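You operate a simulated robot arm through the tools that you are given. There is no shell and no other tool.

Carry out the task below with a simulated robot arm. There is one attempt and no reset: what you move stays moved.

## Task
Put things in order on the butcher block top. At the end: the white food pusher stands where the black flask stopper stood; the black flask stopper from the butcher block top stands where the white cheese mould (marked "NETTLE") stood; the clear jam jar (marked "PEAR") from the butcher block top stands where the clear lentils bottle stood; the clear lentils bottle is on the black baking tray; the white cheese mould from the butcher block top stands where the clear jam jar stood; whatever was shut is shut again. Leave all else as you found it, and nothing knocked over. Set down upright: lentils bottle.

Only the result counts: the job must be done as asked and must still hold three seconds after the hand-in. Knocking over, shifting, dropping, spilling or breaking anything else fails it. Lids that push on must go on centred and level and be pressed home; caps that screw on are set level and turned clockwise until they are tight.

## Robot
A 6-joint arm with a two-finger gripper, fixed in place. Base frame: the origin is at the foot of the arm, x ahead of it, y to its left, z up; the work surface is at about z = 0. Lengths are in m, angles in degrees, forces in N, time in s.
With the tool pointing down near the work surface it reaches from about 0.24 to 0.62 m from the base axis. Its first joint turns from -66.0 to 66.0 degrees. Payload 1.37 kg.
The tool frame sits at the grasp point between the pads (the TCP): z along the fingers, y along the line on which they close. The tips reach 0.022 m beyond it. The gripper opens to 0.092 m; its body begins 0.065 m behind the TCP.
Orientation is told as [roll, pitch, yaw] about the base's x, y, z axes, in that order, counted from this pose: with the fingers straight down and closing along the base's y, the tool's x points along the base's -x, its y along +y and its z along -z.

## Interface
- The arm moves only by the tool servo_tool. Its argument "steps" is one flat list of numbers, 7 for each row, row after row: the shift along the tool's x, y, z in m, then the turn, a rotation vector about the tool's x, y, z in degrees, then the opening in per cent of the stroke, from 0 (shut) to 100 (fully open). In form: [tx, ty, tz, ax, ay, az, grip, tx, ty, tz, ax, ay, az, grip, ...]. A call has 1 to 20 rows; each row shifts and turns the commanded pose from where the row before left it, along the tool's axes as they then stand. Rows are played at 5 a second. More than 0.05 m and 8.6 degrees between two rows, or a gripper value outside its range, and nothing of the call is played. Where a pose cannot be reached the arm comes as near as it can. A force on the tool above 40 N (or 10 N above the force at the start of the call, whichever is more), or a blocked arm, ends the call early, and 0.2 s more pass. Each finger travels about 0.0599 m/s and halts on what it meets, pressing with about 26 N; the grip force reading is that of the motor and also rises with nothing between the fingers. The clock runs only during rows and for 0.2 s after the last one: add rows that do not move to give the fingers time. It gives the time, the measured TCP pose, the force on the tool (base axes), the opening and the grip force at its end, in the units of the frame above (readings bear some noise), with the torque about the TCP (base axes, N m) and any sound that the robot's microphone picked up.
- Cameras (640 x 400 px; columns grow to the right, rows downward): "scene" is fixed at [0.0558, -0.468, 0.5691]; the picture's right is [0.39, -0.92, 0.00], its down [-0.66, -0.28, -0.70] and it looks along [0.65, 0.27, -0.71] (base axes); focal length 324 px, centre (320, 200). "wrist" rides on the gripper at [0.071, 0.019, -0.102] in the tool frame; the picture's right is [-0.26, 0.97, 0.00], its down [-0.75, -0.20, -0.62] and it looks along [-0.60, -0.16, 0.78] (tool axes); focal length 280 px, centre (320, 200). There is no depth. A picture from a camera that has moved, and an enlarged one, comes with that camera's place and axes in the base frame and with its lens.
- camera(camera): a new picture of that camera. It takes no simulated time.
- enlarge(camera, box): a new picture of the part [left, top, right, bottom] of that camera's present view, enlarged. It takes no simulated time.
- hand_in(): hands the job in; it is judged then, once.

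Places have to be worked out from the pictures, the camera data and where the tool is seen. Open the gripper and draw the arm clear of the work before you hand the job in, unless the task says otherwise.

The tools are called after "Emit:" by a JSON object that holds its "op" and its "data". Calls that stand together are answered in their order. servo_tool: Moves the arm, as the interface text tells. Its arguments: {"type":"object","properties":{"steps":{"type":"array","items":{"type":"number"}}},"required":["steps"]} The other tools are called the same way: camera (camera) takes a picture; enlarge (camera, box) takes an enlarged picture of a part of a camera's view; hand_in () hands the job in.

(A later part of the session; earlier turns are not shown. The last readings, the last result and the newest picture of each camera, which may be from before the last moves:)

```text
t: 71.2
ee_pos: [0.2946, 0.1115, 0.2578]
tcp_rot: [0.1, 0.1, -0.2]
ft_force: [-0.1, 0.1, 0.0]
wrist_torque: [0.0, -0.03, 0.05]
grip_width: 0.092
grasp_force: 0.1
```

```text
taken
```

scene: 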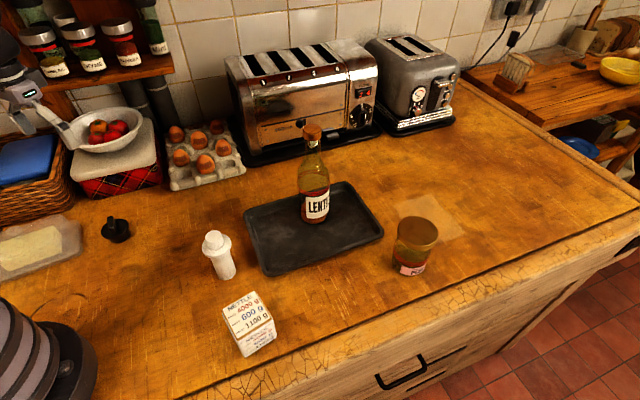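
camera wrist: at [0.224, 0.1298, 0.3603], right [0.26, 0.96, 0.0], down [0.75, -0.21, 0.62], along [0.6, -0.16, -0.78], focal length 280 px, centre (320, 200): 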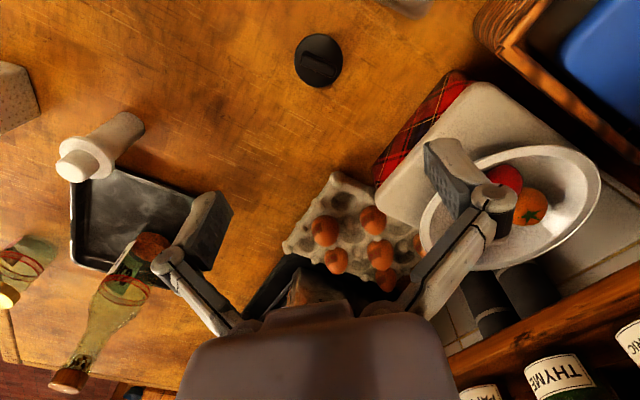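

The mould is standing well. I'll zoom in on the stopper from above.

Emit:
{"op": "enlarge", "data": {"camera": "wrist", "box": [270, 10, 370, 110]}}

Emit:
{"op": "enlarge", "data": {"camera": "scene", "box": [80, 200, 150, 260]}}

Emit:
{"op": "enlarge", "data": {"camera": "wrist", "box": [40, 90, 160, 200]}}

```text
4.00 times, centred on (320, 60) of wrist
camera zoom: at [0.224, 0.1298, 0.3603], right [0.26, 0.96, 0.0], down [0.75, -0.21, 0.62], along [0.6, -0.16, -0.78], focal length 1122 px, centre (320, 760)
```

zoom: 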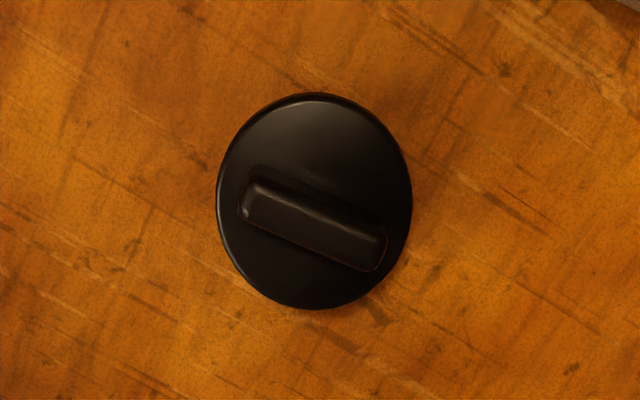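

```text
6.67 times, centred on (115, 230) of scene
camera zoom: at [0.0557, -0.4681, 0.5691], right [0.39, -0.92, 0.0], down [-0.66, -0.28, -0.7], along [0.65, 0.27, -0.71], focal length 2161 px, centre (1687, 0)
```

zoom: 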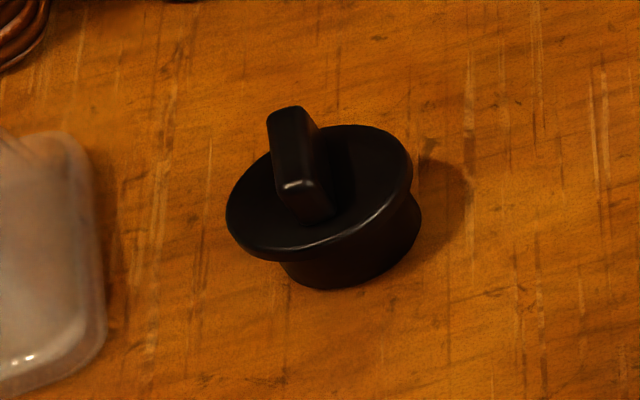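

```text
3.64 times, centred on (100, 145) of wrist
camera zoom: at [0.224, 0.1298, 0.3603], right [0.26, 0.96, 0.0], down [0.75, -0.21, 0.62], along [0.6, -0.16, -0.78], focal length 1020 px, centre (1120, 400)
```

zoom: 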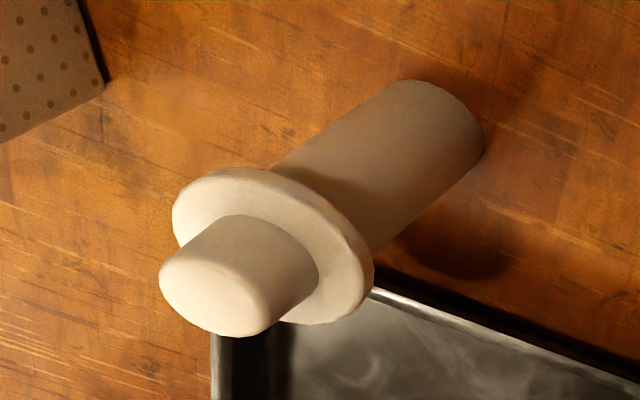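

The stopper is at about (0.293, 0.1095). It has an upright fin about 10 mm thick running at 51.5°, with the fin top near z = 0.053 and the flange top near 0.033. I'll turn the tool to yaw 51.5° to close across the fin, and descend part-way.

Emit:
{"op": "servo_tool", "data": {"steps": [0.0016, -0.002, 0, 0, 0, 0, 100, 0, 0, 0, 0, 0, -7.39, 100, 0, 0, 0, 0, 0, -7.39, 90, 0, 0, 0, 0, 0, -7.39, 80, 0, 0, 0, 0, 0, -7.39, 70, 0, 0, 0, 0, 0, -7.39, 60, 0, 0, 0, 0, 0, -7.39, 60, 0, 0, 0, 0, 0, -7.39, 60, 0, 0, 0.03, 0, 0, 0, 60, 0, 0, 0.03, 0, 0, 0, 60, 0, 0, 0.03, 0, 0, 0, 60, 0, 0, 0.03, 0, 0, 0, 60, 0, 0, 0, 0, 0, 0, 60]}}

Emit:
{"op": "camera", "data": {"camera": "wrist"}}

Emit:
{"op": "enlarge", "data": {"camera": "scene", "box": [30, 120, 200, 270]}}

```text
t: 74.0
ee_pos: [0.2934, 0.1104, 0.1409]
tcp_rot: [0.0, 0.0, 51.6]
ft_force: [-0.4, -0.1, 0.3]
wrist_torque: [-0.02, 0.0, 0.0]
grip_width: 0.0552
grasp_force: 0.1
```

```text
taken
camera wrist: at [0.2352, 0.0657, 0.2418], right [-0.59, 0.81, 0.0], down [0.63, 0.46, 0.62], along [0.5, 0.37, -0.78], focal length 280 px, centre (320, 200)
```

wrist: 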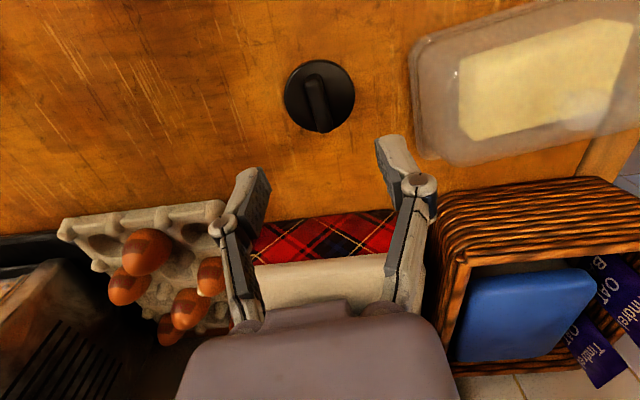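

```text
2.67 times, centred on (115, 195) of scene
camera zoom: at [0.0558, -0.468, 0.5691], right [0.39, -0.92, 0.0], down [-0.66, -0.28, -0.7], along [0.65, 0.27, -0.71], focal length 864 px, centre (867, 213)
```

zoom: 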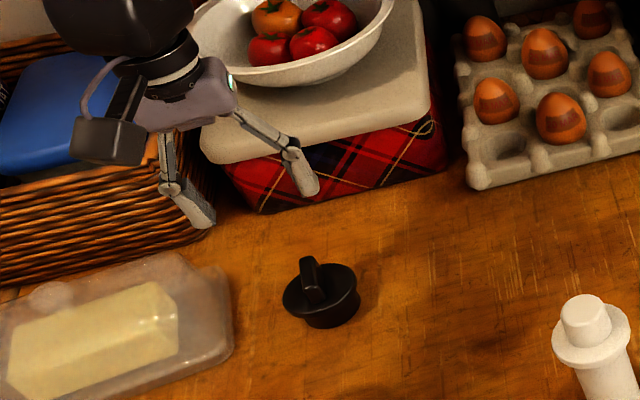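

Emit:
{"op": "enlarge", "data": {"camera": "wrist", "box": [270, 40, 370, 150]}}

```text
3.64 times, centred on (320, 95) of wrist
camera zoom: at [0.2352, 0.0657, 0.2418], right [-0.59, 0.81, 0.0], down [0.63, 0.46, 0.62], along [0.5, 0.37, -0.78], focal length 1020 px, centre (320, 582)
```

zoom: 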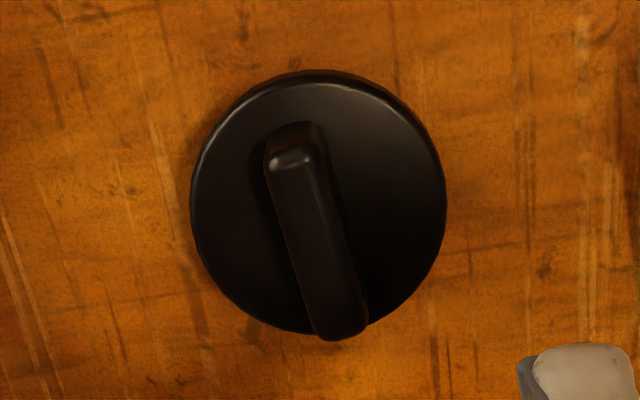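

The fin centre is at about (0.2915, 0.107), running at 53.5°. I'll correct yaw and position and descend until the tips are just above the flange.

Emit:
{"op": "servo_tool", "data": {"steps": [0.0039, -0.0006, 0, 0, 0, -2, 60, 0, 0, 0.02, 0, 0, 0, 60, 0, 0, 0.02, 0, 0, 0, 60, 0, 0, 0.02, 0, 0, 0, 60, 0, 0, 0.015, 0, 0, 0, 60, 0, 0, 0, 0, 0, 0, 60]}}

Emit:
{"op": "camera", "data": {"camera": "wrist"}}

Emit:
{"op": "enlarge", "data": {"camera": "scene", "box": [60, 180, 160, 270]}}

```text
t: 75.4
ee_pos: [0.2905, 0.1074, 0.0642]
tcp_rot: [0.2, 0.0, 53.6]
ft_force: [0.4, 0.0, -0.2]
wrist_torque: [0.02, 0.01, 0.0]
grip_width: 0.0551
grasp_force: 0.1
```

```text
taken
camera wrist: at [0.2339, 0.0607, 0.1659], right [-0.62, 0.78, 0.0], down [0.61, 0.48, 0.62], along [0.49, 0.39, -0.78], focal length 280 px, centre (320, 200)
```

wrist: 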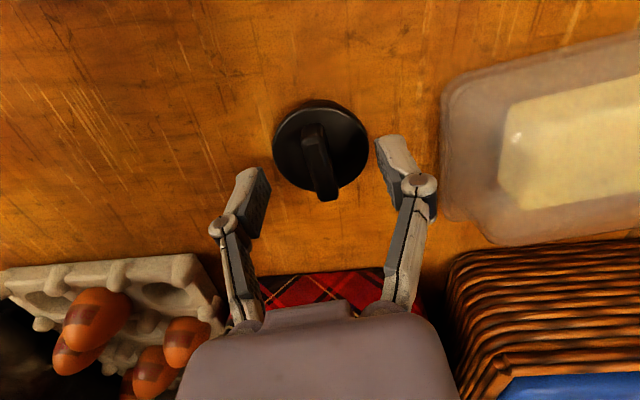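

```text
4.44 times, centred on (110, 225) of scene
camera zoom: at [0.0558, -0.468, 0.5691], right [0.39, -0.92, 0.0], down [-0.66, -0.28, -0.7], along [0.65, 0.27, -0.71], focal length 1441 px, centre (1253, 89)
```

zoom: 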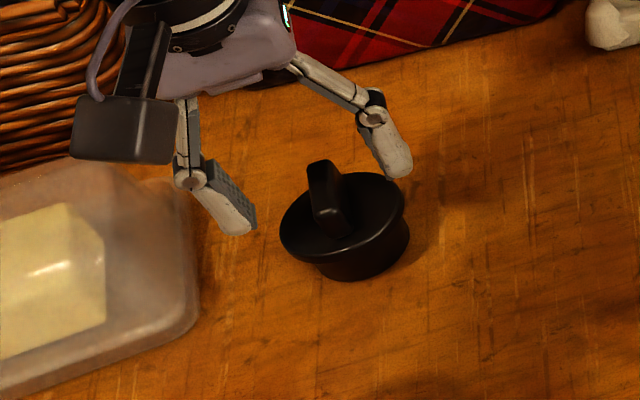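

The tips now overlap the fin by about 7 mm. I'll shift 4 mm inward, go 4 mm lower and close gently.

Emit:
{"op": "servo_tool", "data": {"steps": [0.004, 0, 0, 0, 0, 0, 60, 0, 0, 0.004, 0, 0, 0, 60, 0, 0, 0, 0, 0, 0, 45, 0, 0, 0, 0, 0, 0, 30, 0, 0, 0, 0, 0, 0, 20, 0, 0, 0, 0, 0, 0, 10, 0, 0, 0, 0, 0, 0, 0, 0, 0, 0, 0, 0, 0, 0]}}

Emit:
{"op": "camera", "data": {"camera": "wrist"}}

Emit:
{"op": "enlarge", "data": {"camera": "scene", "box": [60, 180, 160, 270]}}

```text
t: 77.2
ee_pos: [0.287, 0.1028, 0.0609]
tcp_rot: [0.2, 0.0, 53.6]
ft_force: [0.7, -0.4, 0.2]
wrist_torque: [0.03, 0.0, 0.0]
grip_width: 0.0109
grasp_force: 25.7
```

```text
taken
camera wrist: at [0.2314, 0.0575, 0.162], right [-0.62, 0.78, 0.0], down [0.61, 0.48, 0.62], along [0.49, 0.39, -0.78], focal length 280 px, centre (320, 200)
```

wrist: 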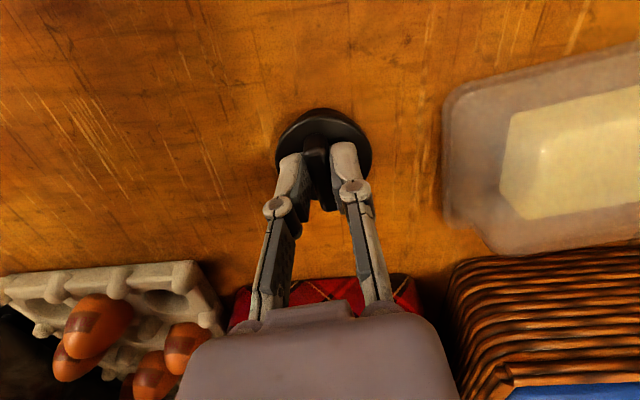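

```text
4.44 times, centred on (110, 225) of scene
camera zoom: at [0.0558, -0.468, 0.5691], right [0.39, -0.92, 0.0], down [-0.66, -0.28, -0.7], along [0.65, 0.27, -0.71], focal length 1441 px, centre (1253, 89)
```

zoom: 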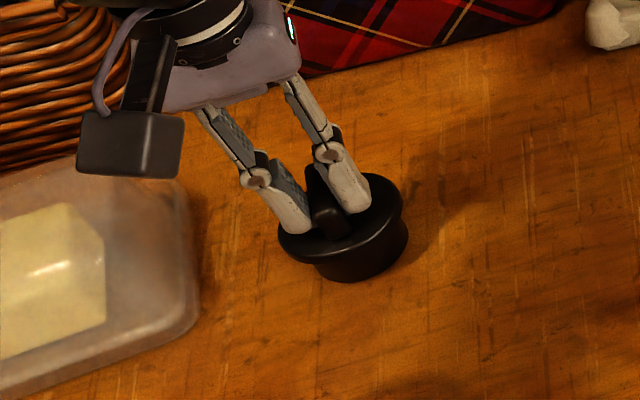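

The fin is gripped at 10.9 mm and the stopper barely moved. I'll lift it a little and check.

Emit:
{"op": "servo_tool", "data": {"steps": [0, 0, -0.01, 0, 0, 0, 0, 0, 0, -0.015, 0, 0, 0, 0, 0, 0, 0, 0, 0, 0, 0]}}

Emit:
{"op": "enlarge", "data": {"camera": "scene", "box": [60, 180, 160, 270]}}

Emit:
{"op": "camera", "data": {"camera": "wrist"}}

```text
t: 78.0
ee_pos: [0.2885, 0.1046, 0.0874]
tcp_rot: [0.2, 0.2, 53.6]
ft_force: [0.5, 0.3, 0.3]
wrist_torque: [-0.02, 0.03, -0.01]
grip_width: 0.0109
grasp_force: 26.4
```

```text
4.44 times, centred on (110, 225) of scene
camera zoom: at [0.0558, -0.468, 0.5691], right [0.39, -0.92, 0.0], down [-0.66, -0.28, -0.7], along [0.65, 0.27, -0.71], focal length 1441 px, centre (1253, 89)
```

zoom: 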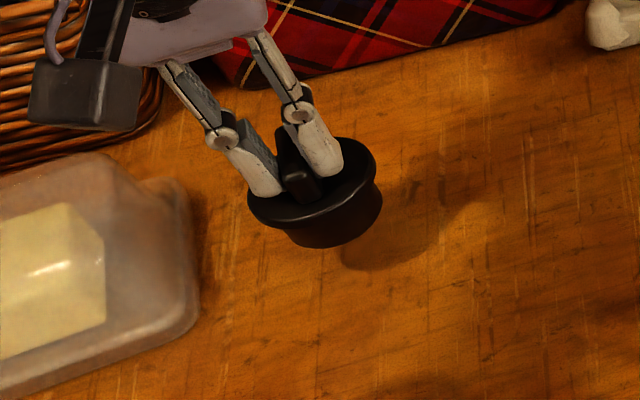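

```text
taken
camera wrist: at [0.2308, 0.0587, 0.1886], right [-0.62, 0.78, 0.0], down [0.61, 0.48, 0.62], along [0.49, 0.39, -0.78], focal length 280 px, centre (320, 200)
```

wrist: 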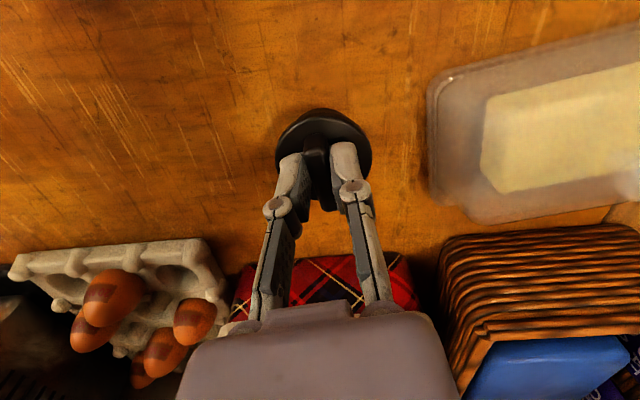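

The stopper is held level. I'll carry it to the mould's old spot with its centre over (0.378, -0.004).

Emit:
{"op": "servo_tool", "data": {"steps": [0, 0, -0.015, 0, 0, 0, 0, 0, 0, -0.015, 0, 0, 0, 0, 0.0078, -0.0273, 0, 0, 0, 0, 0, 0.0078, -0.0273, 0, 0, 0, 0, 0, 0.0078, -0.0273, 0, 0, 0, 0, 0, 0.0078, -0.0273, 0, 0, 0, 0, 0, 0.0078, -0.0273, 0, 0, 0, 0, 0, 0, 0, 0, 0, 0, 0, 0]}}

Emit:
{"op": "camera", "data": {"camera": "scene"}}

Emit:
{"op": "camera", "data": {"camera": "wrist"}}

```text
t: 79.8
ee_pos: [0.3721, -0.0068, 0.117]
tcp_rot: [0.1, 0.0, 53.5]
ft_force: [1.0, 0.3, -0.9]
wrist_torque: [0.0, -0.02, -0.01]
grip_width: 0.0114
grasp_force: 26.3
```

```text
taken
```

scene: 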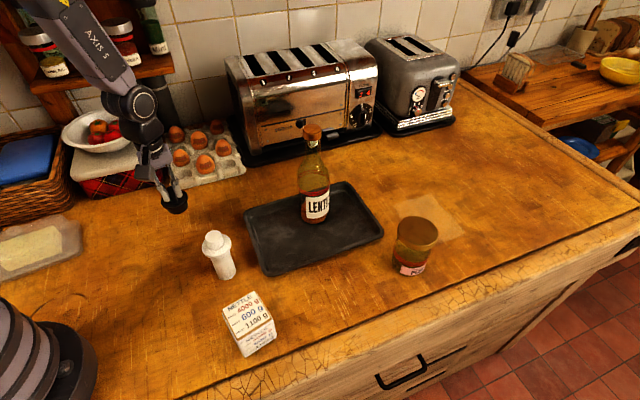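

```text
taken
camera wrist: at [0.316, -0.0539, 0.2171], right [-0.62, 0.78, 0.0], down [0.61, 0.48, 0.62], along [0.49, 0.39, -0.78], focal length 280 px, centre (320, 200)
```

wrist: 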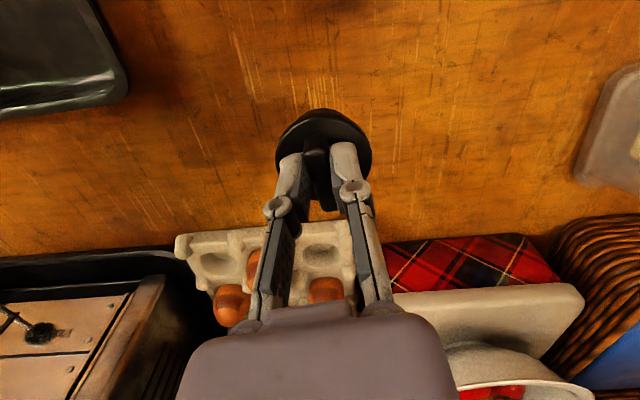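

It's over the mould's old spot. I'll lower to just above the surface, then step down.

Emit:
{"op": "servo_tool", "data": {"steps": [0.0, 0.0, 0.015, 0, 0, 0, 0, 0, 0, 0.015, 0, 0, 0, 0, 0, 0, 0.012, 0, 0, 0, 0, 0, 0, 0.006, 0, 0, 0, 0, 0, 0, 0, 0, 0, 0, 0]}}

Emit:
{"op": "enlarge", "data": {"camera": "scene", "box": [130, 130, 270, 260]}}

```text
t: 81.0
ee_pos: [0.3756, -0.0084, 0.0679]
tcp_rot: [0.0, 0.0, 53.7]
ft_force: [-0.3, 0.9, -0.8]
wrist_torque: [0.01, 0.0, 0.02]
grip_width: 0.0112
grasp_force: 25.7
```

```text
3.08 times, centred on (200, 195) of scene
camera zoom: at [0.0558, -0.468, 0.5691], right [0.39, -0.92, 0.0], down [-0.66, -0.28, -0.7], along [0.65, 0.27, -0.71], focal length 998 px, centre (689, 215)
```

zoom: 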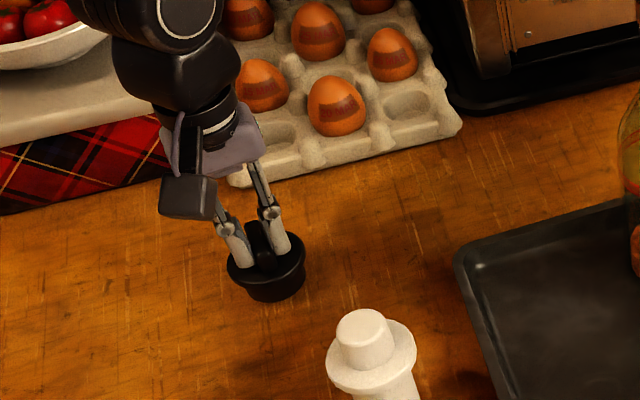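

The stopper base lines up with the mould's old base centre. I'll lower the last 7 mm in steps.

Emit:
{"op": "servo_tool", "data": {"steps": [0, 0, 0.002, 0, 0, 0, 0, 0, 0, 0.002, 0, 0, 0, 0, 0, 0, 0.001, 0, 0, 0, 0, 0, 0, 0, 0, 0, 0, 0]}}

```text
t: 82.0
ee_pos: [0.3757, -0.0077, 0.0626]
tcp_rot: [0.1, 0.0, 53.6]
ft_force: [-0.1, 0.2, -1.1]
wrist_torque: [-0.01, 0.04, 0.0]
grip_width: 0.0108
grasp_force: 26.2
```

Emit:
{"op": "servo_tool", "data": {"steps": [0, 0, 0.0012, 0, 0, 0, 0, 0, 0, 0, 0, 0, 0, 0]}}

```text
t: 82.6
ee_pos: [0.3758, -0.0093, 0.0597]
tcp_rot: [0.1, 0.1, 53.5]
ft_force: [-0.1, 0.0, 0.4]
wrist_torque: [0.01, -0.03, 0.03]
grip_width: 0.0113
grasp_force: 25.6
```

Emit:
{"op": "servo_tool", "data": {"steps": [0, 0, 0.001, 0, 0, 0, 0, 0, 0, 0, 0, 0, 0, 0]}}

```text
t: 83.2
ee_pos: [0.3752, -0.0076, 0.0612]
tcp_rot: [0.1, 0.0, 53.7]
ft_force: [-2.6, -1.2, 12.5]
wrist_torque: [-0.07, 0.12, 0.01]
grip_width: 0.0114
grasp_force: 25.6
```

Contact at about 12 N. I'll ease up slightly, open the fingers, then rise and check.

Emit:
{"op": "servo_tool", "data": {"steps": [0, 0, -0.0007, 0, 0, 0, 0, 0, 0, 0, 0, 0, 0, 20, 0, 0, 0, 0, 0, 0, 40, 0, 0, 0, 0, 0, 0, 60, 0, 0, 0, 0, 0, 0, 60]}}

Emit:
{"op": "enlarge", "data": {"camera": "scene", "box": [130, 130, 270, 260]}}

Emit:
{"op": "camera", "data": {"camera": "wrist"}}

```text
t: 84.4
ee_pos: [0.3775, -0.0085, 0.061]
tcp_rot: [0.1, 0.0, 53.6]
ft_force: [-0.5, -0.3, 0.4]
wrist_torque: [-0.01, 0.0, 0.01]
grip_width: 0.0554
grasp_force: 0.0
```

```text
3.08 times, centred on (200, 195) of scene
camera zoom: at [0.0558, -0.468, 0.5691], right [0.39, -0.92, 0.0], down [-0.66, -0.28, -0.7], along [0.65, 0.27, -0.71], focal length 998 px, centre (689, 215)
```

zoom: 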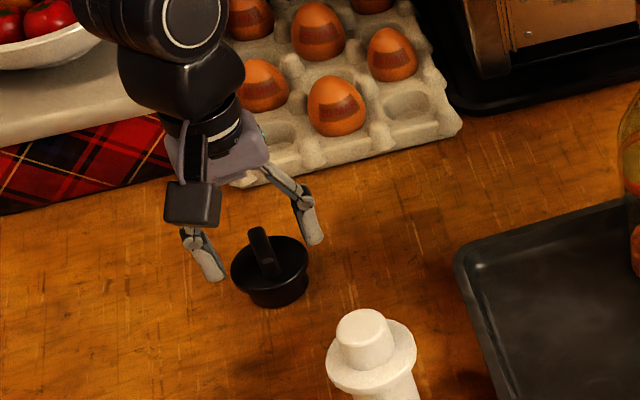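

```text
taken
camera wrist: at [0.3188, -0.055, 0.1622], right [-0.62, 0.78, 0.0], down [0.61, 0.48, 0.62], along [0.49, 0.39, -0.78], focal length 280 px, centre (320, 200)
```

wrist: 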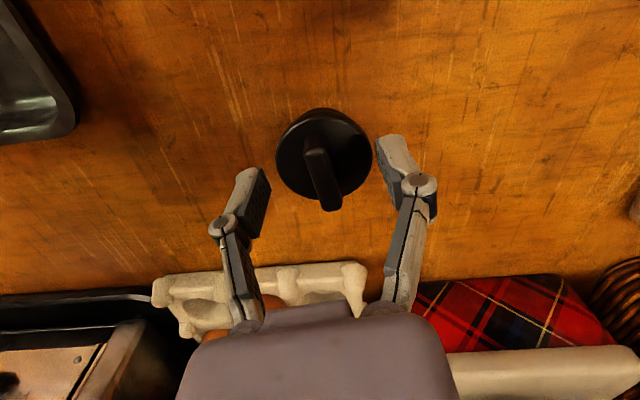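

The stopper stands where the mould was. I'll rise, turn the tool to yaw 0 and go above the pusher to look at its knob.

Emit:
{"op": "servo_tool", "data": {"steps": [0, 0, -0.02, 0, 0, 0, 60, 0, 0, -0.04, 0, 0, 0, 60, 0, 0, -0.04, 0, 0, 0, 60, 0, 0, -0.04, 0, 0, 0, 60, 0, 0, -0.04, 0, 0, 0, 60, 0, 0, 0, 0, 0, 7.66, 60, 0, 0, 0, 0, 0, 7.66, 60, 0, 0, 0, 0, 0, 7.66, 60, 0, 0, 0, 0, 0, 7.66, 60, 0, 0, 0, 0, 0, 7.66, 60, 0, 0, 0, 0, 0, 7.66, 60, 0, 0, 0, 0, 0, 7.66, 60, 0.0165, -0.0376, 0, 0, 0, 0, 60, 0.0165, -0.0376, 0, 0, 0, 0, 60, 0.0165, -0.0376, 0, 0, 0, 0, 60, 0.0165, -0.0376, 0, 0, 0, 0, 60, 0, 0, 0, 0, 0, 0, 60]}}

Emit:
{"op": "camera", "data": {"camera": "wrist"}}

Emit:
{"op": "camera", "data": {"camera": "scene"}}

```text
t: 88.0
ee_pos: [0.3104, -0.1608, 0.2409]
tcp_rot: [0.0, 0.1, 0.1]
ft_force: [0.7, -0.4, 0.1]
wrist_torque: [-0.01, 0.01, 0.01]
grip_width: 0.055
grasp_force: 0.1
```

```text
taken
camera wrist: at [0.2401, -0.1417, 0.342], right [0.26, 0.96, 0.0], down [0.75, -0.21, 0.62], along [0.6, -0.16, -0.78], focal length 280 px, centre (320, 200)
```

wrist: 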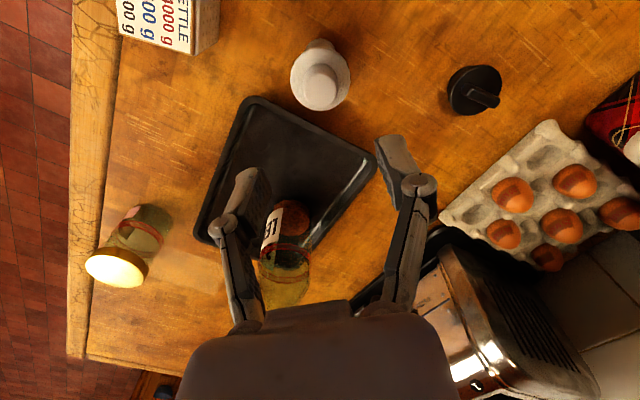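

```text
taken
```

scene: 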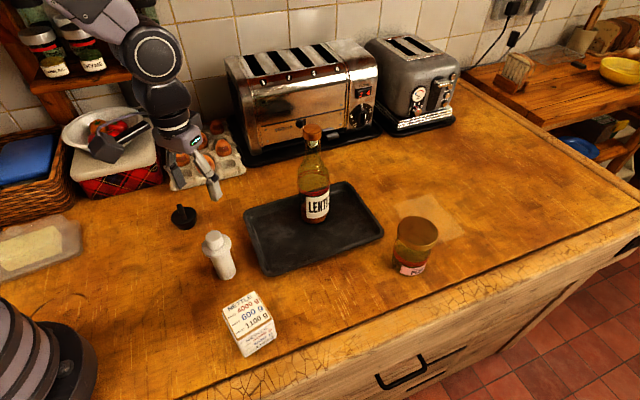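

Emit:
{"op": "enlarge", "data": {"camera": "wrist", "box": [270, 25, 370, 125]}}

Emit:
{"op": "enlarge", "data": {"camera": "scene", "box": [190, 220, 250, 290]}}

```text
4.00 times, centred on (320, 75) of wrist
camera zoom: at [0.2401, -0.1417, 0.342], right [0.26, 0.96, 0.0], down [0.75, -0.21, 0.62], along [0.6, -0.16, -0.78], focal length 1122 px, centre (320, 700)
```

zoom: 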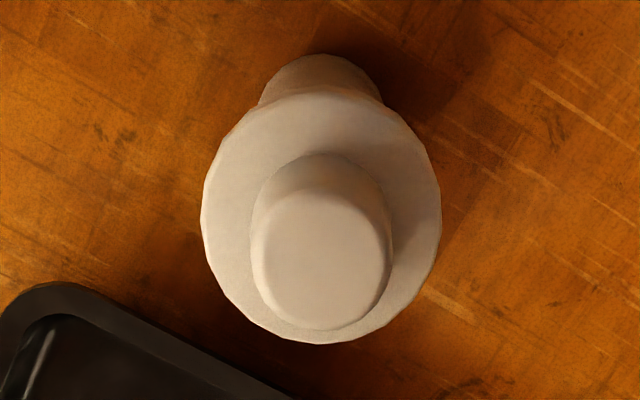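

```text
5.71 times, centred on (220, 255) of scene
camera zoom: at [0.0557, -0.4681, 0.5691], right [0.39, -0.92, 0.0], down [-0.66, -0.28, -0.7], along [0.65, 0.27, -0.71], focal length 1853 px, centre (891, -114)
```

zoom: 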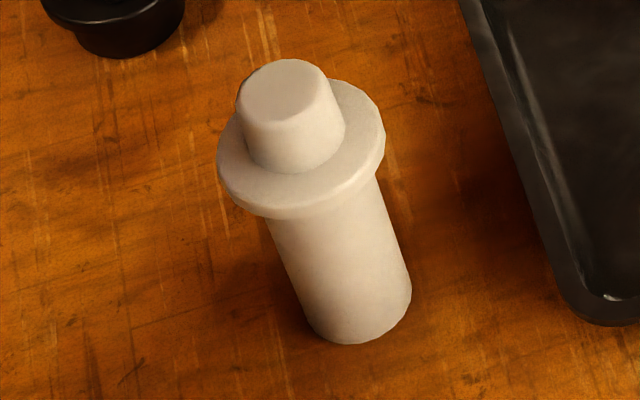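

The pusher's axis is at about (0.3065, -0.159). Its flange is about 0.05 m wide at z ≈ 0.086–0.096 and the knob top is near 0.122. I'll open wide, centre over it and descend part-way.

Emit:
{"op": "servo_tool", "data": {"steps": [0.0043, 0.0015, 0, 0, 0, 0, 100, 0, 0, 0.025, 0, 0, 0, 100, 0, 0, 0.025, 0, 0, 0, 100, 0, 0, 0.025, 0, 0, 0, 100, 0, 0, 0.02, 0, 0, 0, 100, 0, 0, 0, 0, 0, 0, 100]}}

Emit:
{"op": "camera", "data": {"camera": "wrist"}}

Emit:
{"op": "enlarge", "data": {"camera": "scene", "box": [150, 160, 290, 290]}}

```text
t: 89.4
ee_pos: [0.3059, -0.1569, 0.1462]
tcp_rot: [0.1, 0.1, 0.0]
ft_force: [-0.4, 0.2, 1.0]
wrist_torque: [-0.04, 0.03, 0.03]
grip_width: 0.0921
grasp_force: 0.1
```

```text
taken
camera wrist: at [0.2356, -0.1387, 0.2479], right [0.26, 0.96, 0.0], down [0.75, -0.21, 0.62], along [0.6, -0.16, -0.78], focal length 280 px, centre (320, 200)
```

wrist: 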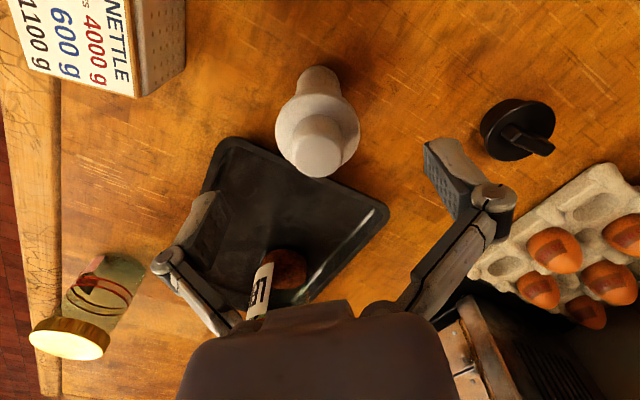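

```text
3.08 times, centred on (220, 225) of scene
camera zoom: at [0.0558, -0.468, 0.5691], right [0.39, -0.92, 0.0], down [-0.66, -0.28, -0.7], along [0.65, 0.27, -0.71], focal length 998 px, centre (628, 123)
```

zoom: 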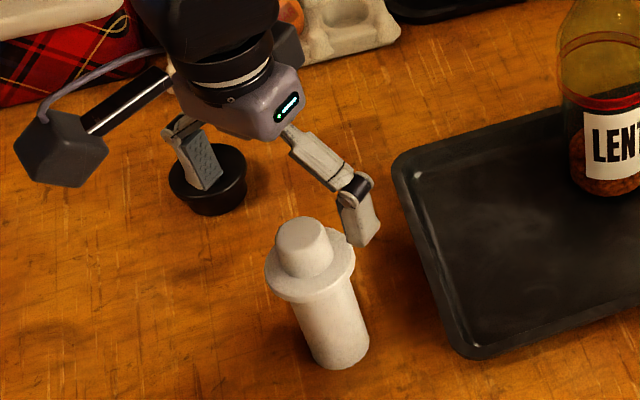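

It's aligned in the closing direction. I'll shift 2 mm inward, descend to the flange level and check before closing.

Emit:
{"op": "servo_tool", "data": {"steps": [0.002, 0, 0.015, 0, 0, 0, 100, 0, 0, 0.015, 0, 0, 0, 100, 0, 0, 0.015, 0, 0, 0, 100, 0, 0, 0.01, 0, 0, 0, 100, 0, 0, 0, 0, 0, 0, 100]}}

Emit:
{"op": "camera", "data": {"camera": "wrist"}}

Emit:
{"op": "enlarge", "data": {"camera": "scene", "box": [150, 160, 290, 290]}}

```text
t: 90.6
ee_pos: [0.3034, -0.1582, 0.0913]
tcp_rot: [0.2, 0.1, -0.1]
ft_force: [0.0, 0.9, 0.2]
wrist_torque: [-0.03, -0.03, -0.02]
grip_width: 0.0919
grasp_force: 0.1
```

```text
taken
camera wrist: at [0.2331, -0.1385, 0.1928], right [0.26, 0.96, 0.0], down [0.75, -0.21, 0.62], along [0.6, -0.16, -0.78], focal length 280 px, centre (320, 200)
```

wrist: 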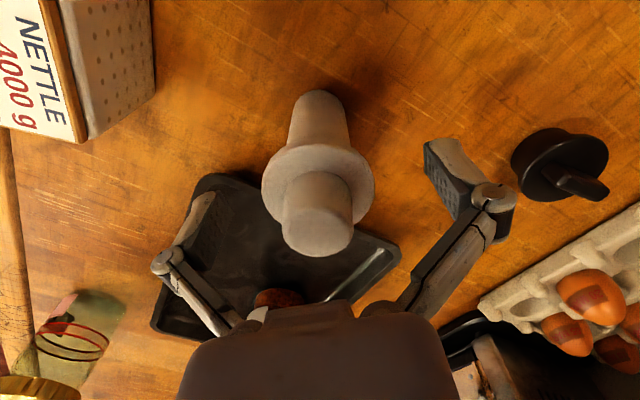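

```text
3.08 times, centred on (220, 225) of scene
camera zoom: at [0.0558, -0.468, 0.5691], right [0.39, -0.92, 0.0], down [-0.66, -0.28, -0.7], along [0.65, 0.27, -0.71], focal length 998 px, centre (628, 123)
```

zoom: 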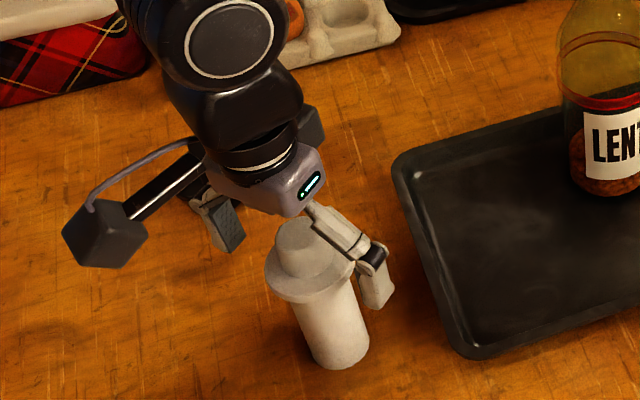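

The flange is centred at the tool point, so I'll close on it.

Emit:
{"op": "servo_tool", "data": {"steps": [0, 0, 0, 0, 0, 0, 80, 0, 0, 0, 0, 0, 0, 65, 0, 0, 0, 0, 0, 0, 50, 0, 0, 0, 0, 0, 0, 35, 0, 0, 0, 0, 0, 0, 30, 0, 0, 0, 0, 0, 0, 30]}}

Emit:
{"op": "camera", "data": {"camera": "wrist"}}

Emit:
{"op": "enlarge", "data": {"camera": "scene", "box": [150, 160, 290, 290]}}

```text
t: 92.0
ee_pos: [0.3025, -0.1574, 0.092]
tcp_rot: [0.0, 0.1, 0.0]
ft_force: [-0.4, -0.1, 8.0]
wrist_torque: [0.06, 0.05, 0.01]
grip_width: 0.05
grasp_force: 26.3
```

```text
taken
camera wrist: at [0.2332, -0.1385, 0.1931], right [0.26, 0.96, 0.0], down [0.75, -0.21, 0.62], along [0.6, -0.16, -0.78], focal length 280 px, centre (320, 200)
```

wrist: 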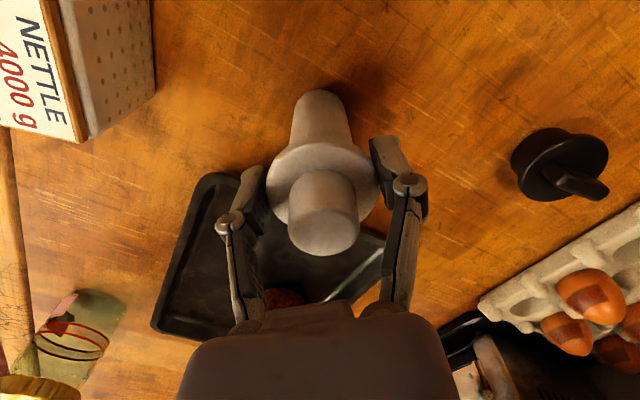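

```text
3.08 times, centred on (220, 225) of scene
camera zoom: at [0.0557, -0.468, 0.5691], right [0.39, -0.92, 0.0], down [-0.66, -0.28, -0.7], along [0.65, 0.27, -0.71], focal length 998 px, centre (628, 123)
```

zoom: 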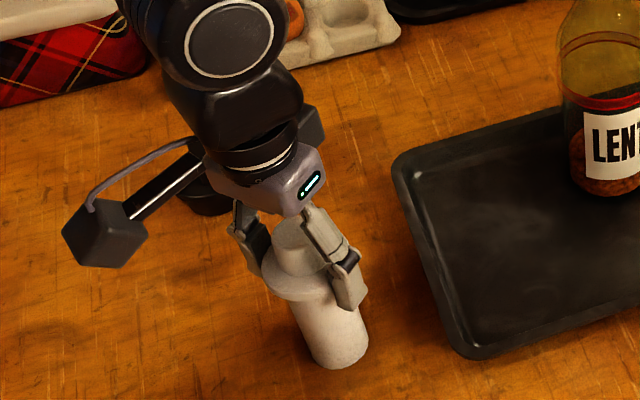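

The flange is gripped at 0.050 m and the pusher is still upright. I'll lift and check that it hangs straight.

Emit:
{"op": "servo_tool", "data": {"steps": [0, 0, -0.005, 0, 0, 0, 30, 0, 0, -0.01, 0, 0, 0, 30, 0, 0, -0.015, 0, 0, 0, 30, 0, 0, 0, 0, 0, 0, 30]}}

Emit:
{"op": "enlarge", "data": {"camera": "scene", "box": [150, 160, 290, 290]}}

Emit:
{"op": "camera", "data": {"camera": "wrist"}}

```text
t: 93.0
ee_pos: [0.3033, -0.1562, 0.1226]
tcp_rot: [0.1, 0.1, 0.0]
ft_force: [-0.6, -0.5, -0.2]
wrist_torque: [-0.03, 0.02, 0.02]
grip_width: 0.05
grasp_force: 26.3
```

```text
3.08 times, centred on (220, 225) of scene
camera zoom: at [0.0558, -0.468, 0.5691], right [0.39, -0.92, 0.0], down [-0.66, -0.28, -0.7], along [0.65, 0.27, -0.71], focal length 998 px, centre (628, 123)
```

zoom: 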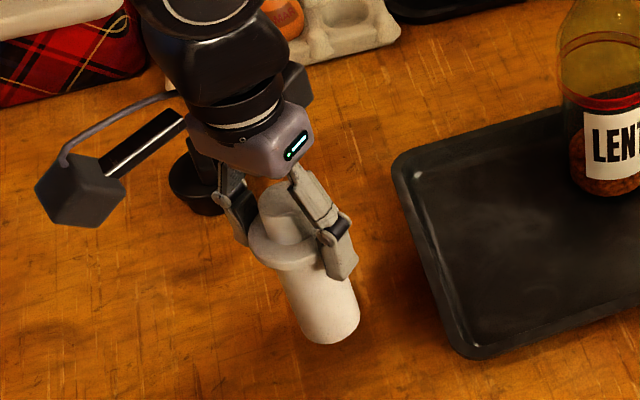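

```text
taken
camera wrist: at [0.2333, -0.139, 0.2233], right [0.26, 0.96, 0.0], down [0.75, -0.21, 0.62], along [0.6, -0.16, -0.78], focal length 280 px, centre (320, 200)
```

wrist: 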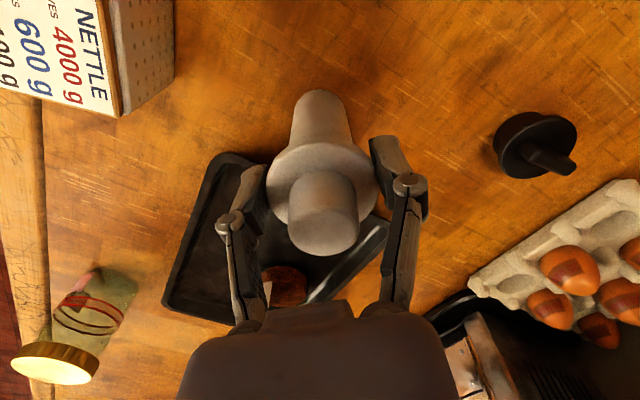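

The pusher hangs straight. I'll lift it higher and carry it over to the stopper's old spot.

Emit:
{"op": "servo_tool", "data": {"steps": [0, 0, -0.02, 0, 0, 0, 30, 0, 0, -0.025, 0, 0, 0, 30, 0, 0, -0.02, 0, 0, 0, 30, 0.0009, 0.0166, 0, 0, 0, 0, 30, 0.0018, 0.0332, 0, 0, 0, 0, 30, 0.0018, 0.0332, 0, 0, 0, 0, 30, 0.0018, 0.0332, 0, 0, 0, 0, 30, 0.0018, 0.0332, 0, 0, 0, 0, 30, 0.0018, 0.0332, 0, 0, 0, 0, 30, 0.0018, 0.0332, 0, 0, 0, 0, 30, 0.0018, 0.0332, 0, 0, 0, 0, 30, 0.0009, 0.0166, 0, 0, 0, 0, 30, 0, 0, 0, 0, 0, 0, 30]}}

Emit:
{"op": "camera", "data": {"camera": "scene"}}

Emit:
{"op": "camera", "data": {"camera": "wrist"}}

```text
t: 95.8
ee_pos: [0.2884, 0.1089, 0.1871]
tcp_rot: [0.0, 0.2, -0.1]
ft_force: [-0.7, 0.3, 0.0]
wrist_torque: [0.01, -0.02, 0.01]
grip_width: 0.0499
grasp_force: 26.0
```

```text
taken
```

scene: 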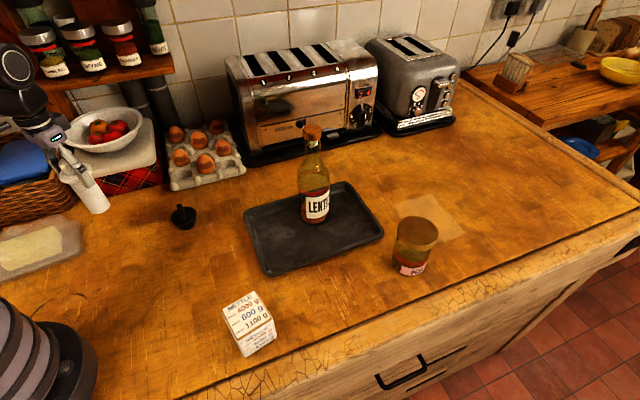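

```text
taken
camera wrist: at [0.2183, 0.1269, 0.2886], right [0.26, 0.96, 0.0], down [0.75, -0.21, 0.62], along [0.6, -0.16, -0.78], focal length 280 px, centre (320, 200)
```

wrist: 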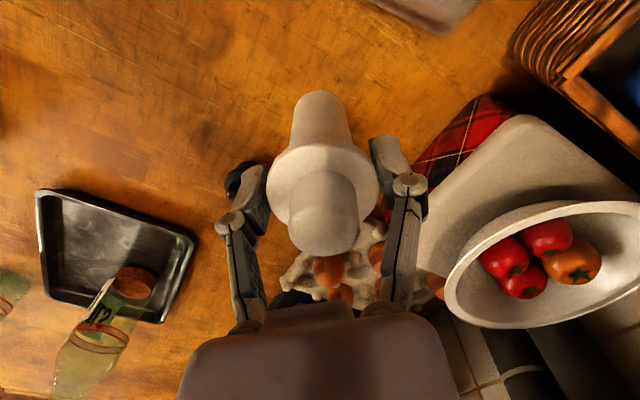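

It's over the stopper's old spot with clear surroundings. I'll lower to just above the surface and compare with the stopper's original place.

Emit:
{"op": "servo_tool", "data": {"steps": [0, 0, 0.02, 0, 0, 0, 30, 0, 0, 0.025, 0, 0, 0, 30, 0, 0, 0.02, 0, 0, 0, 30, 0, 0, 0.015, 0, 0, 0, 30, 0, 0, 0.008, 0, 0, 0, 30, 0, 0, 0, 0, 0, 0, 30]}}

Emit:
{"op": "enlarge", "data": {"camera": "scene", "box": [80, 200, 150, 260]}}

Emit:
{"op": "camera", "data": {"camera": "wrist"}}

```text
t: 97.2
ee_pos: [0.2897, 0.1078, 0.0976]
tcp_rot: [0.0, 0.1, 0.0]
ft_force: [0.3, -0.5, -0.6]
wrist_torque: [0.01, -0.01, -0.02]
grip_width: 0.0497
grasp_force: 25.9
```

```text
6.67 times, centred on (115, 230) of scene
camera zoom: at [0.0558, -0.468, 0.5691], right [0.39, -0.92, 0.0], down [-0.66, -0.28, -0.7], along [0.65, 0.27, -0.71], focal length 2161 px, centre (1687, 0)
```

zoom: 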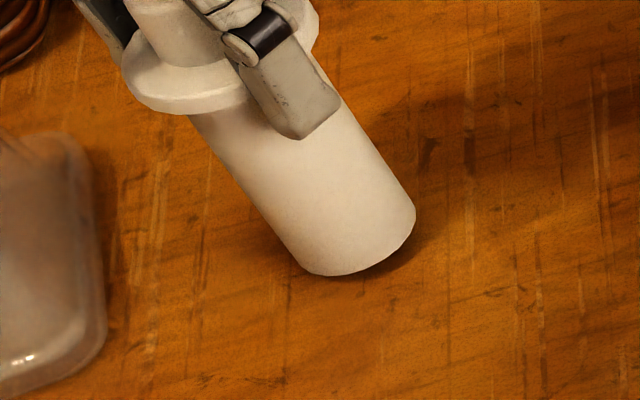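

```text
taken
camera wrist: at [0.2193, 0.1268, 0.1996], right [0.26, 0.96, 0.0], down [0.75, -0.2, 0.62], along [0.6, -0.16, -0.78], focal length 280 px, centre (320, 200)
```

wrist: 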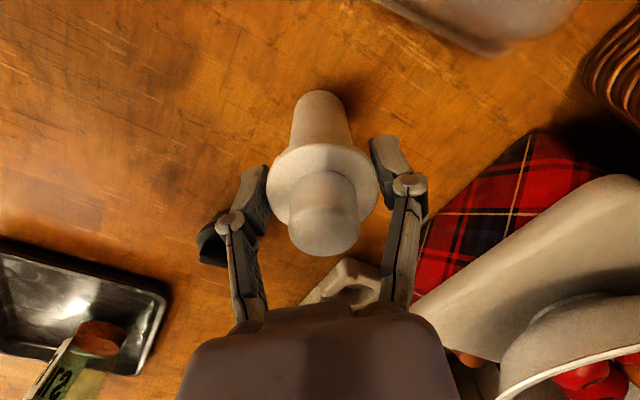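

Comparing base outlines, the pusher needs to go about 4 mm in +y to sit on the stopper's old centre. I'll apply that and start the final lowering.

Emit:
{"op": "servo_tool", "data": {"steps": [0, 0.0038, 0, 0, 0, 0, 30, 0, 0, 0.002, 0, 0, 0, 30, 0, 0, 0.0015, 0, 0, 0, 30, 0, 0, 0, 0, 0, 0, 30]}}

```text
t: 98.2
ee_pos: [0.2902, 0.1126, 0.0945]
tcp_rot: [0.1, 0.1, 0.0]
ft_force: [-0.3, -0.6, -0.3]
wrist_torque: [-0.02, 0.0, -0.01]
grip_width: 0.0497
grasp_force: 26.6
```

Emit:
{"op": "servo_tool", "data": {"steps": [0, 0, 0.0012, 0, 0, 0, 30, 0, 0, 0, 0, 0, 0, 30]}}

```text
t: 98.8
ee_pos: [0.2907, 0.1128, 0.0936]
tcp_rot: [0.0, 0.1, 0.0]
ft_force: [-0.2, -0.1, -0.2]
wrist_torque: [-0.01, 0.05, -0.02]
grip_width: 0.0497
grasp_force: 26.1
```

Emit:
{"op": "servo_tool", "data": {"steps": [0, 0, 0.0012, 0, 0, 0, 30, 0, 0, 0, 0, 0, 0, 30]}}

```text
t: 99.4
ee_pos: [0.2885, 0.1128, 0.0927]
tcp_rot: [0.1, 0.1, 0.1]
ft_force: [0.2, 0.1, -0.2]
wrist_torque: [0.01, 0.02, 0.01]
grip_width: 0.05
grasp_force: 25.7
```

Still no contact, so I'll take another 1 mm step.

Emit:
{"op": "servo_tool", "data": {"steps": [0, 0, 0.001, 0, 0, 0, 30, 0, 0, 0, 0, 0, 0, 30]}}

```text
t: 100.0
ee_pos: [0.2895, 0.1126, 0.0918]
tcp_rot: [0.0, 0.0, 0.0]
ft_force: [-0.9, 0.0, 3.8]
wrist_torque: [-0.02, -0.05, 0.03]
grip_width: 0.0497
grasp_force: 26.2
```

Light contact of about 4 N. I'll open the fingers and check that the pusher stands.

Emit:
{"op": "servo_tool", "data": {"steps": [0, 0, 0, 0, 0, 0, 60, 0, 0, 0, 0, 0, 0, 75, 0, 0, 0, 0, 0, 0, 90, 0, 0, 0, 0, 0, 0, 100, 0, 0, 0, 0, 0, 0, 100]}}

Emit:
{"op": "enlarge", "data": {"camera": "scene", "box": [80, 190, 150, 260]}}

Emit:
{"op": "camera", "data": {"camera": "wrist"}}

```text
t: 101.2
ee_pos: [0.289, 0.1118, 0.0918]
tcp_rot: [-0.1, 0.2, 0.0]
ft_force: [-0.3, -0.2, -0.2]
wrist_torque: [-0.01, 0.01, -0.01]
grip_width: 0.092
grasp_force: 0.1
```

```text
5.71 times, centred on (115, 225) of scene
camera zoom: at [0.0558, -0.468, 0.5691], right [0.39, -0.92, 0.0], down [-0.66, -0.28, -0.7], along [0.65, 0.27, -0.71], focal length 1853 px, centre (1491, 57)
```

zoom: 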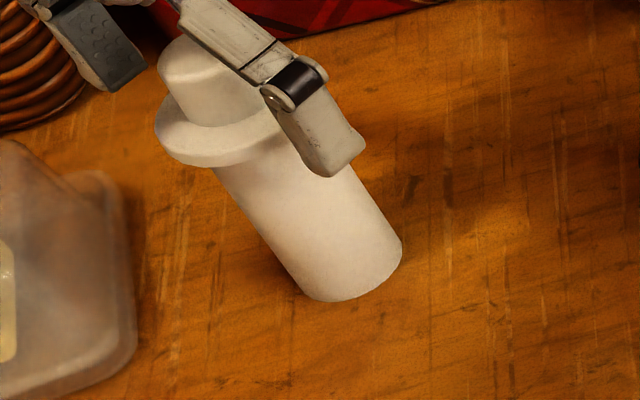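

```text
taken
camera wrist: at [0.2191, 0.1307, 0.1931], right [0.26, 0.96, 0.0], down [0.75, -0.2, 0.62], along [0.6, -0.16, -0.78], focal length 280 px, centre (320, 200)
```

wrist: 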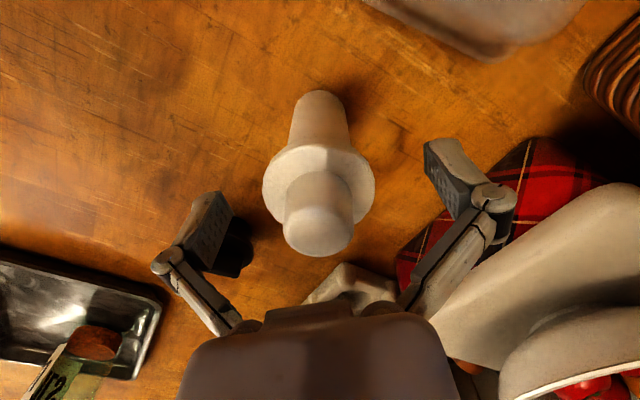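

The pusher stands, and its base matches the stopper's old centre within about 1 mm. I'll rise straight up, move clear and inspect the whole scene.

Emit:
{"op": "servo_tool", "data": {"steps": [0, 0, -0.015, 0, 0, 0, 100, 0, 0, -0.03, 0, 0, 0, 100, 0, 0, -0.04, 0, 0, 0, 100, 0, 0, -0.04, 0, 0, 0, 100, 0, 0, -0.04, 0, 0, 0, 100, 0, 0, -0.03, 0, 0, 0, 100, 0, -0.035, 0, 0, 0, 0, 100, 0, -0.035, 0, 0, 0, 0, 100, 0, -0.035, 0, 0, 0, 0, 100, 0, -0.035, 0, 0, 0, 0, 100, 0, -0.035, 0, 0, 0, 0, 100, 0, 0, 0, 0, 0, 0, 100]}}

Emit:
{"op": "camera", "data": {"camera": "scene"}}

Emit:
{"op": "camera", "data": {"camera": "wrist"}}

```text
t: 103.8
ee_pos: [0.2883, -0.0644, 0.2858]
tcp_rot: [0.1, 0.1, 0.0]
ft_force: [-0.1, 0.0, 0.1]
wrist_torque: [0.01, 0.04, 0.0]
grip_width: 0.0919
grasp_force: 0.1
```

```text
taken
```

scene: 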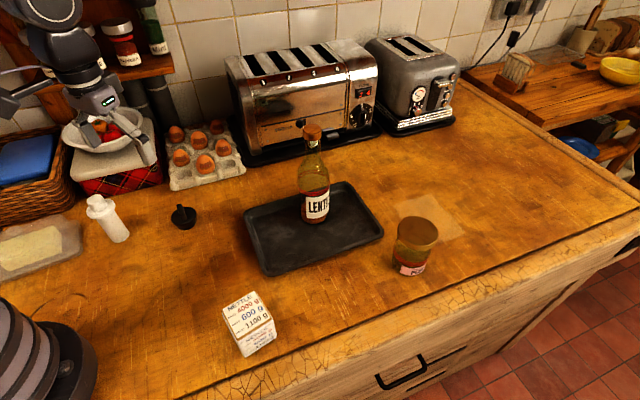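

```text
taken
camera wrist: at [0.2185, -0.0452, 0.388], right [0.26, 0.96, 0.0], down [0.75, -0.21, 0.62], along [0.6, -0.16, -0.78], focal length 280 px, centre (320, 200)
```

wrist: 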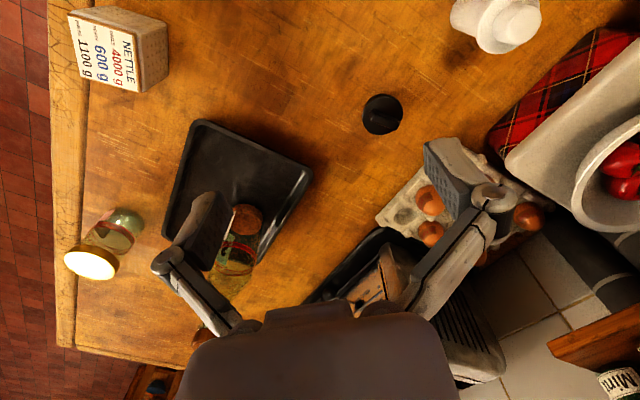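

Everything stands in place. I'll zoom in for a final check of the lids, the positions and the neighbours.

Emit:
{"op": "enlarge", "data": {"camera": "scene", "box": [210, 110, 450, 290]}}

Emit:
{"op": "enlarge", "data": {"camera": "scene", "box": [60, 170, 300, 370]}}

Emit:
{"op": "enlarge", "data": {"camera": "wrist", "box": [40, 0, 340, 310]}}

```text
2.22 times, centred on (330, 200) of scene
camera zoom: at [0.0557, -0.468, 0.5691], right [0.39, -0.92, 0.0], down [-0.66, -0.28, -0.7], along [0.65, 0.27, -0.71], focal length 720 px, centre (298, 200)
```

zoom: 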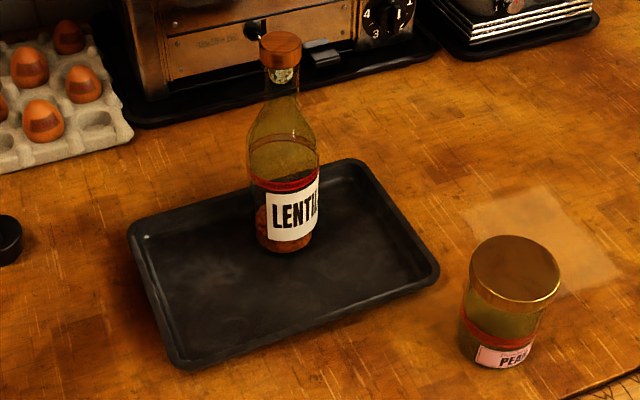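

```text
2.00 times, centred on (180, 270) of scene
camera zoom: at [0.0557, -0.468, 0.5691], right [0.39, -0.92, 0.0], down [-0.66, -0.28, -0.7], along [0.65, 0.27, -0.71], focal length 648 px, centre (600, 60)
```

zoom: 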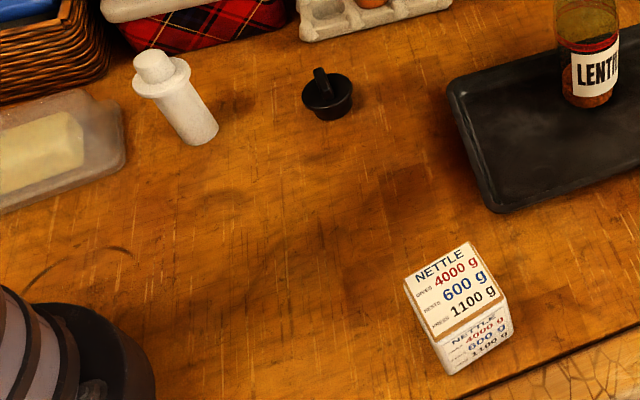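

```text
1.29 times, centred on (190, 155) of wrist
camera zoom: at [0.2185, -0.0452, 0.388], right [0.26, 0.96, 0.0], down [0.75, -0.21, 0.62], along [0.6, -0.16, -0.78], focal length 362 px, centre (488, 258)
```

zoom: 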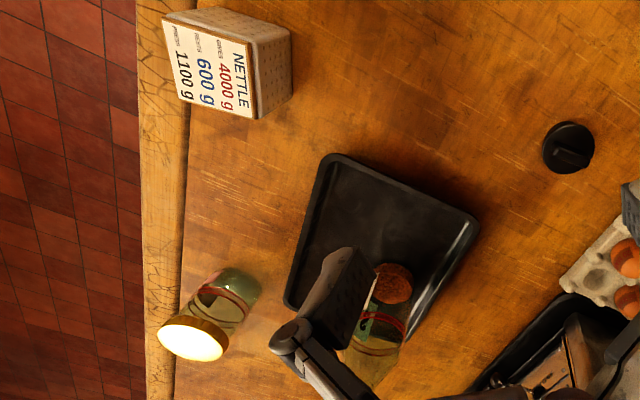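

One last close look at the mould's lid and the jar's lid against their original appearance.

Emit:
{"op": "enlarge", "data": {"camera": "scene", "box": [215, 280, 285, 365]}}

Emit:
{"op": "enlarge", "data": {"camera": "scene", "box": [380, 205, 450, 285]}}

Emit:
{"op": "enlarge", "data": {"camera": "wrist", "box": [60, 0, 180, 100]}}

```text
4.71 times, centred on (250, 322) of scene
camera zoom: at [0.0557, -0.468, 0.5691], right [0.39, -0.92, 0.0], down [-0.66, -0.28, -0.7], along [0.65, 0.27, -0.71], focal length 1526 px, centre (649, -376)
```

zoom: 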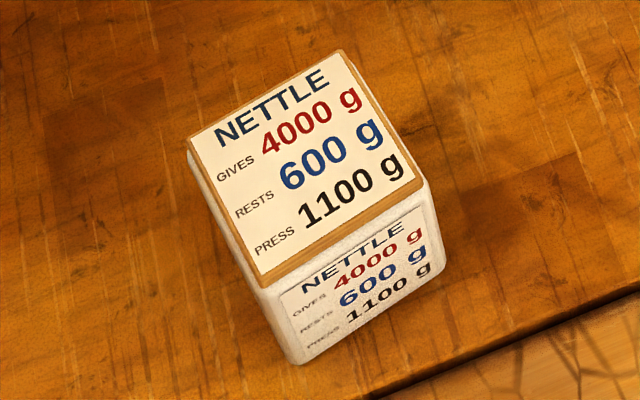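

```text
5.00 times, centred on (415, 245) of scene
camera zoom: at [0.0557, -0.468, 0.5691], right [0.39, -0.92, 0.0], down [-0.66, -0.28, -0.7], along [0.65, 0.27, -0.71], focal length 1621 px, centre (-155, -25)
```

zoom: 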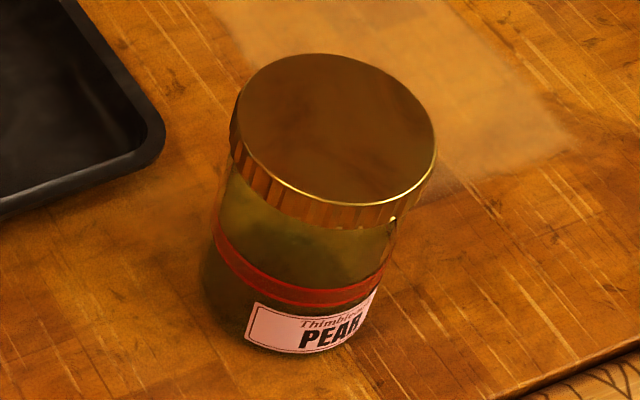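

```text
4.00 times, centred on (120, 50) of wrist
camera zoom: at [0.2185, -0.0452, 0.388], right [0.26, 0.96, 0.0], down [0.75, -0.21, 0.62], along [0.6, -0.16, -0.78], focal length 1122 px, centre (1120, 800)
```

zoom: 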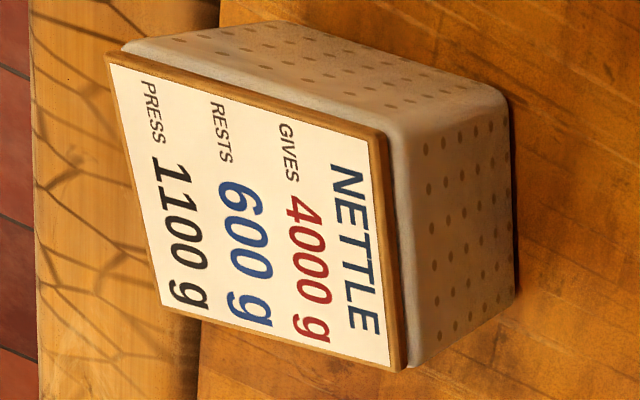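

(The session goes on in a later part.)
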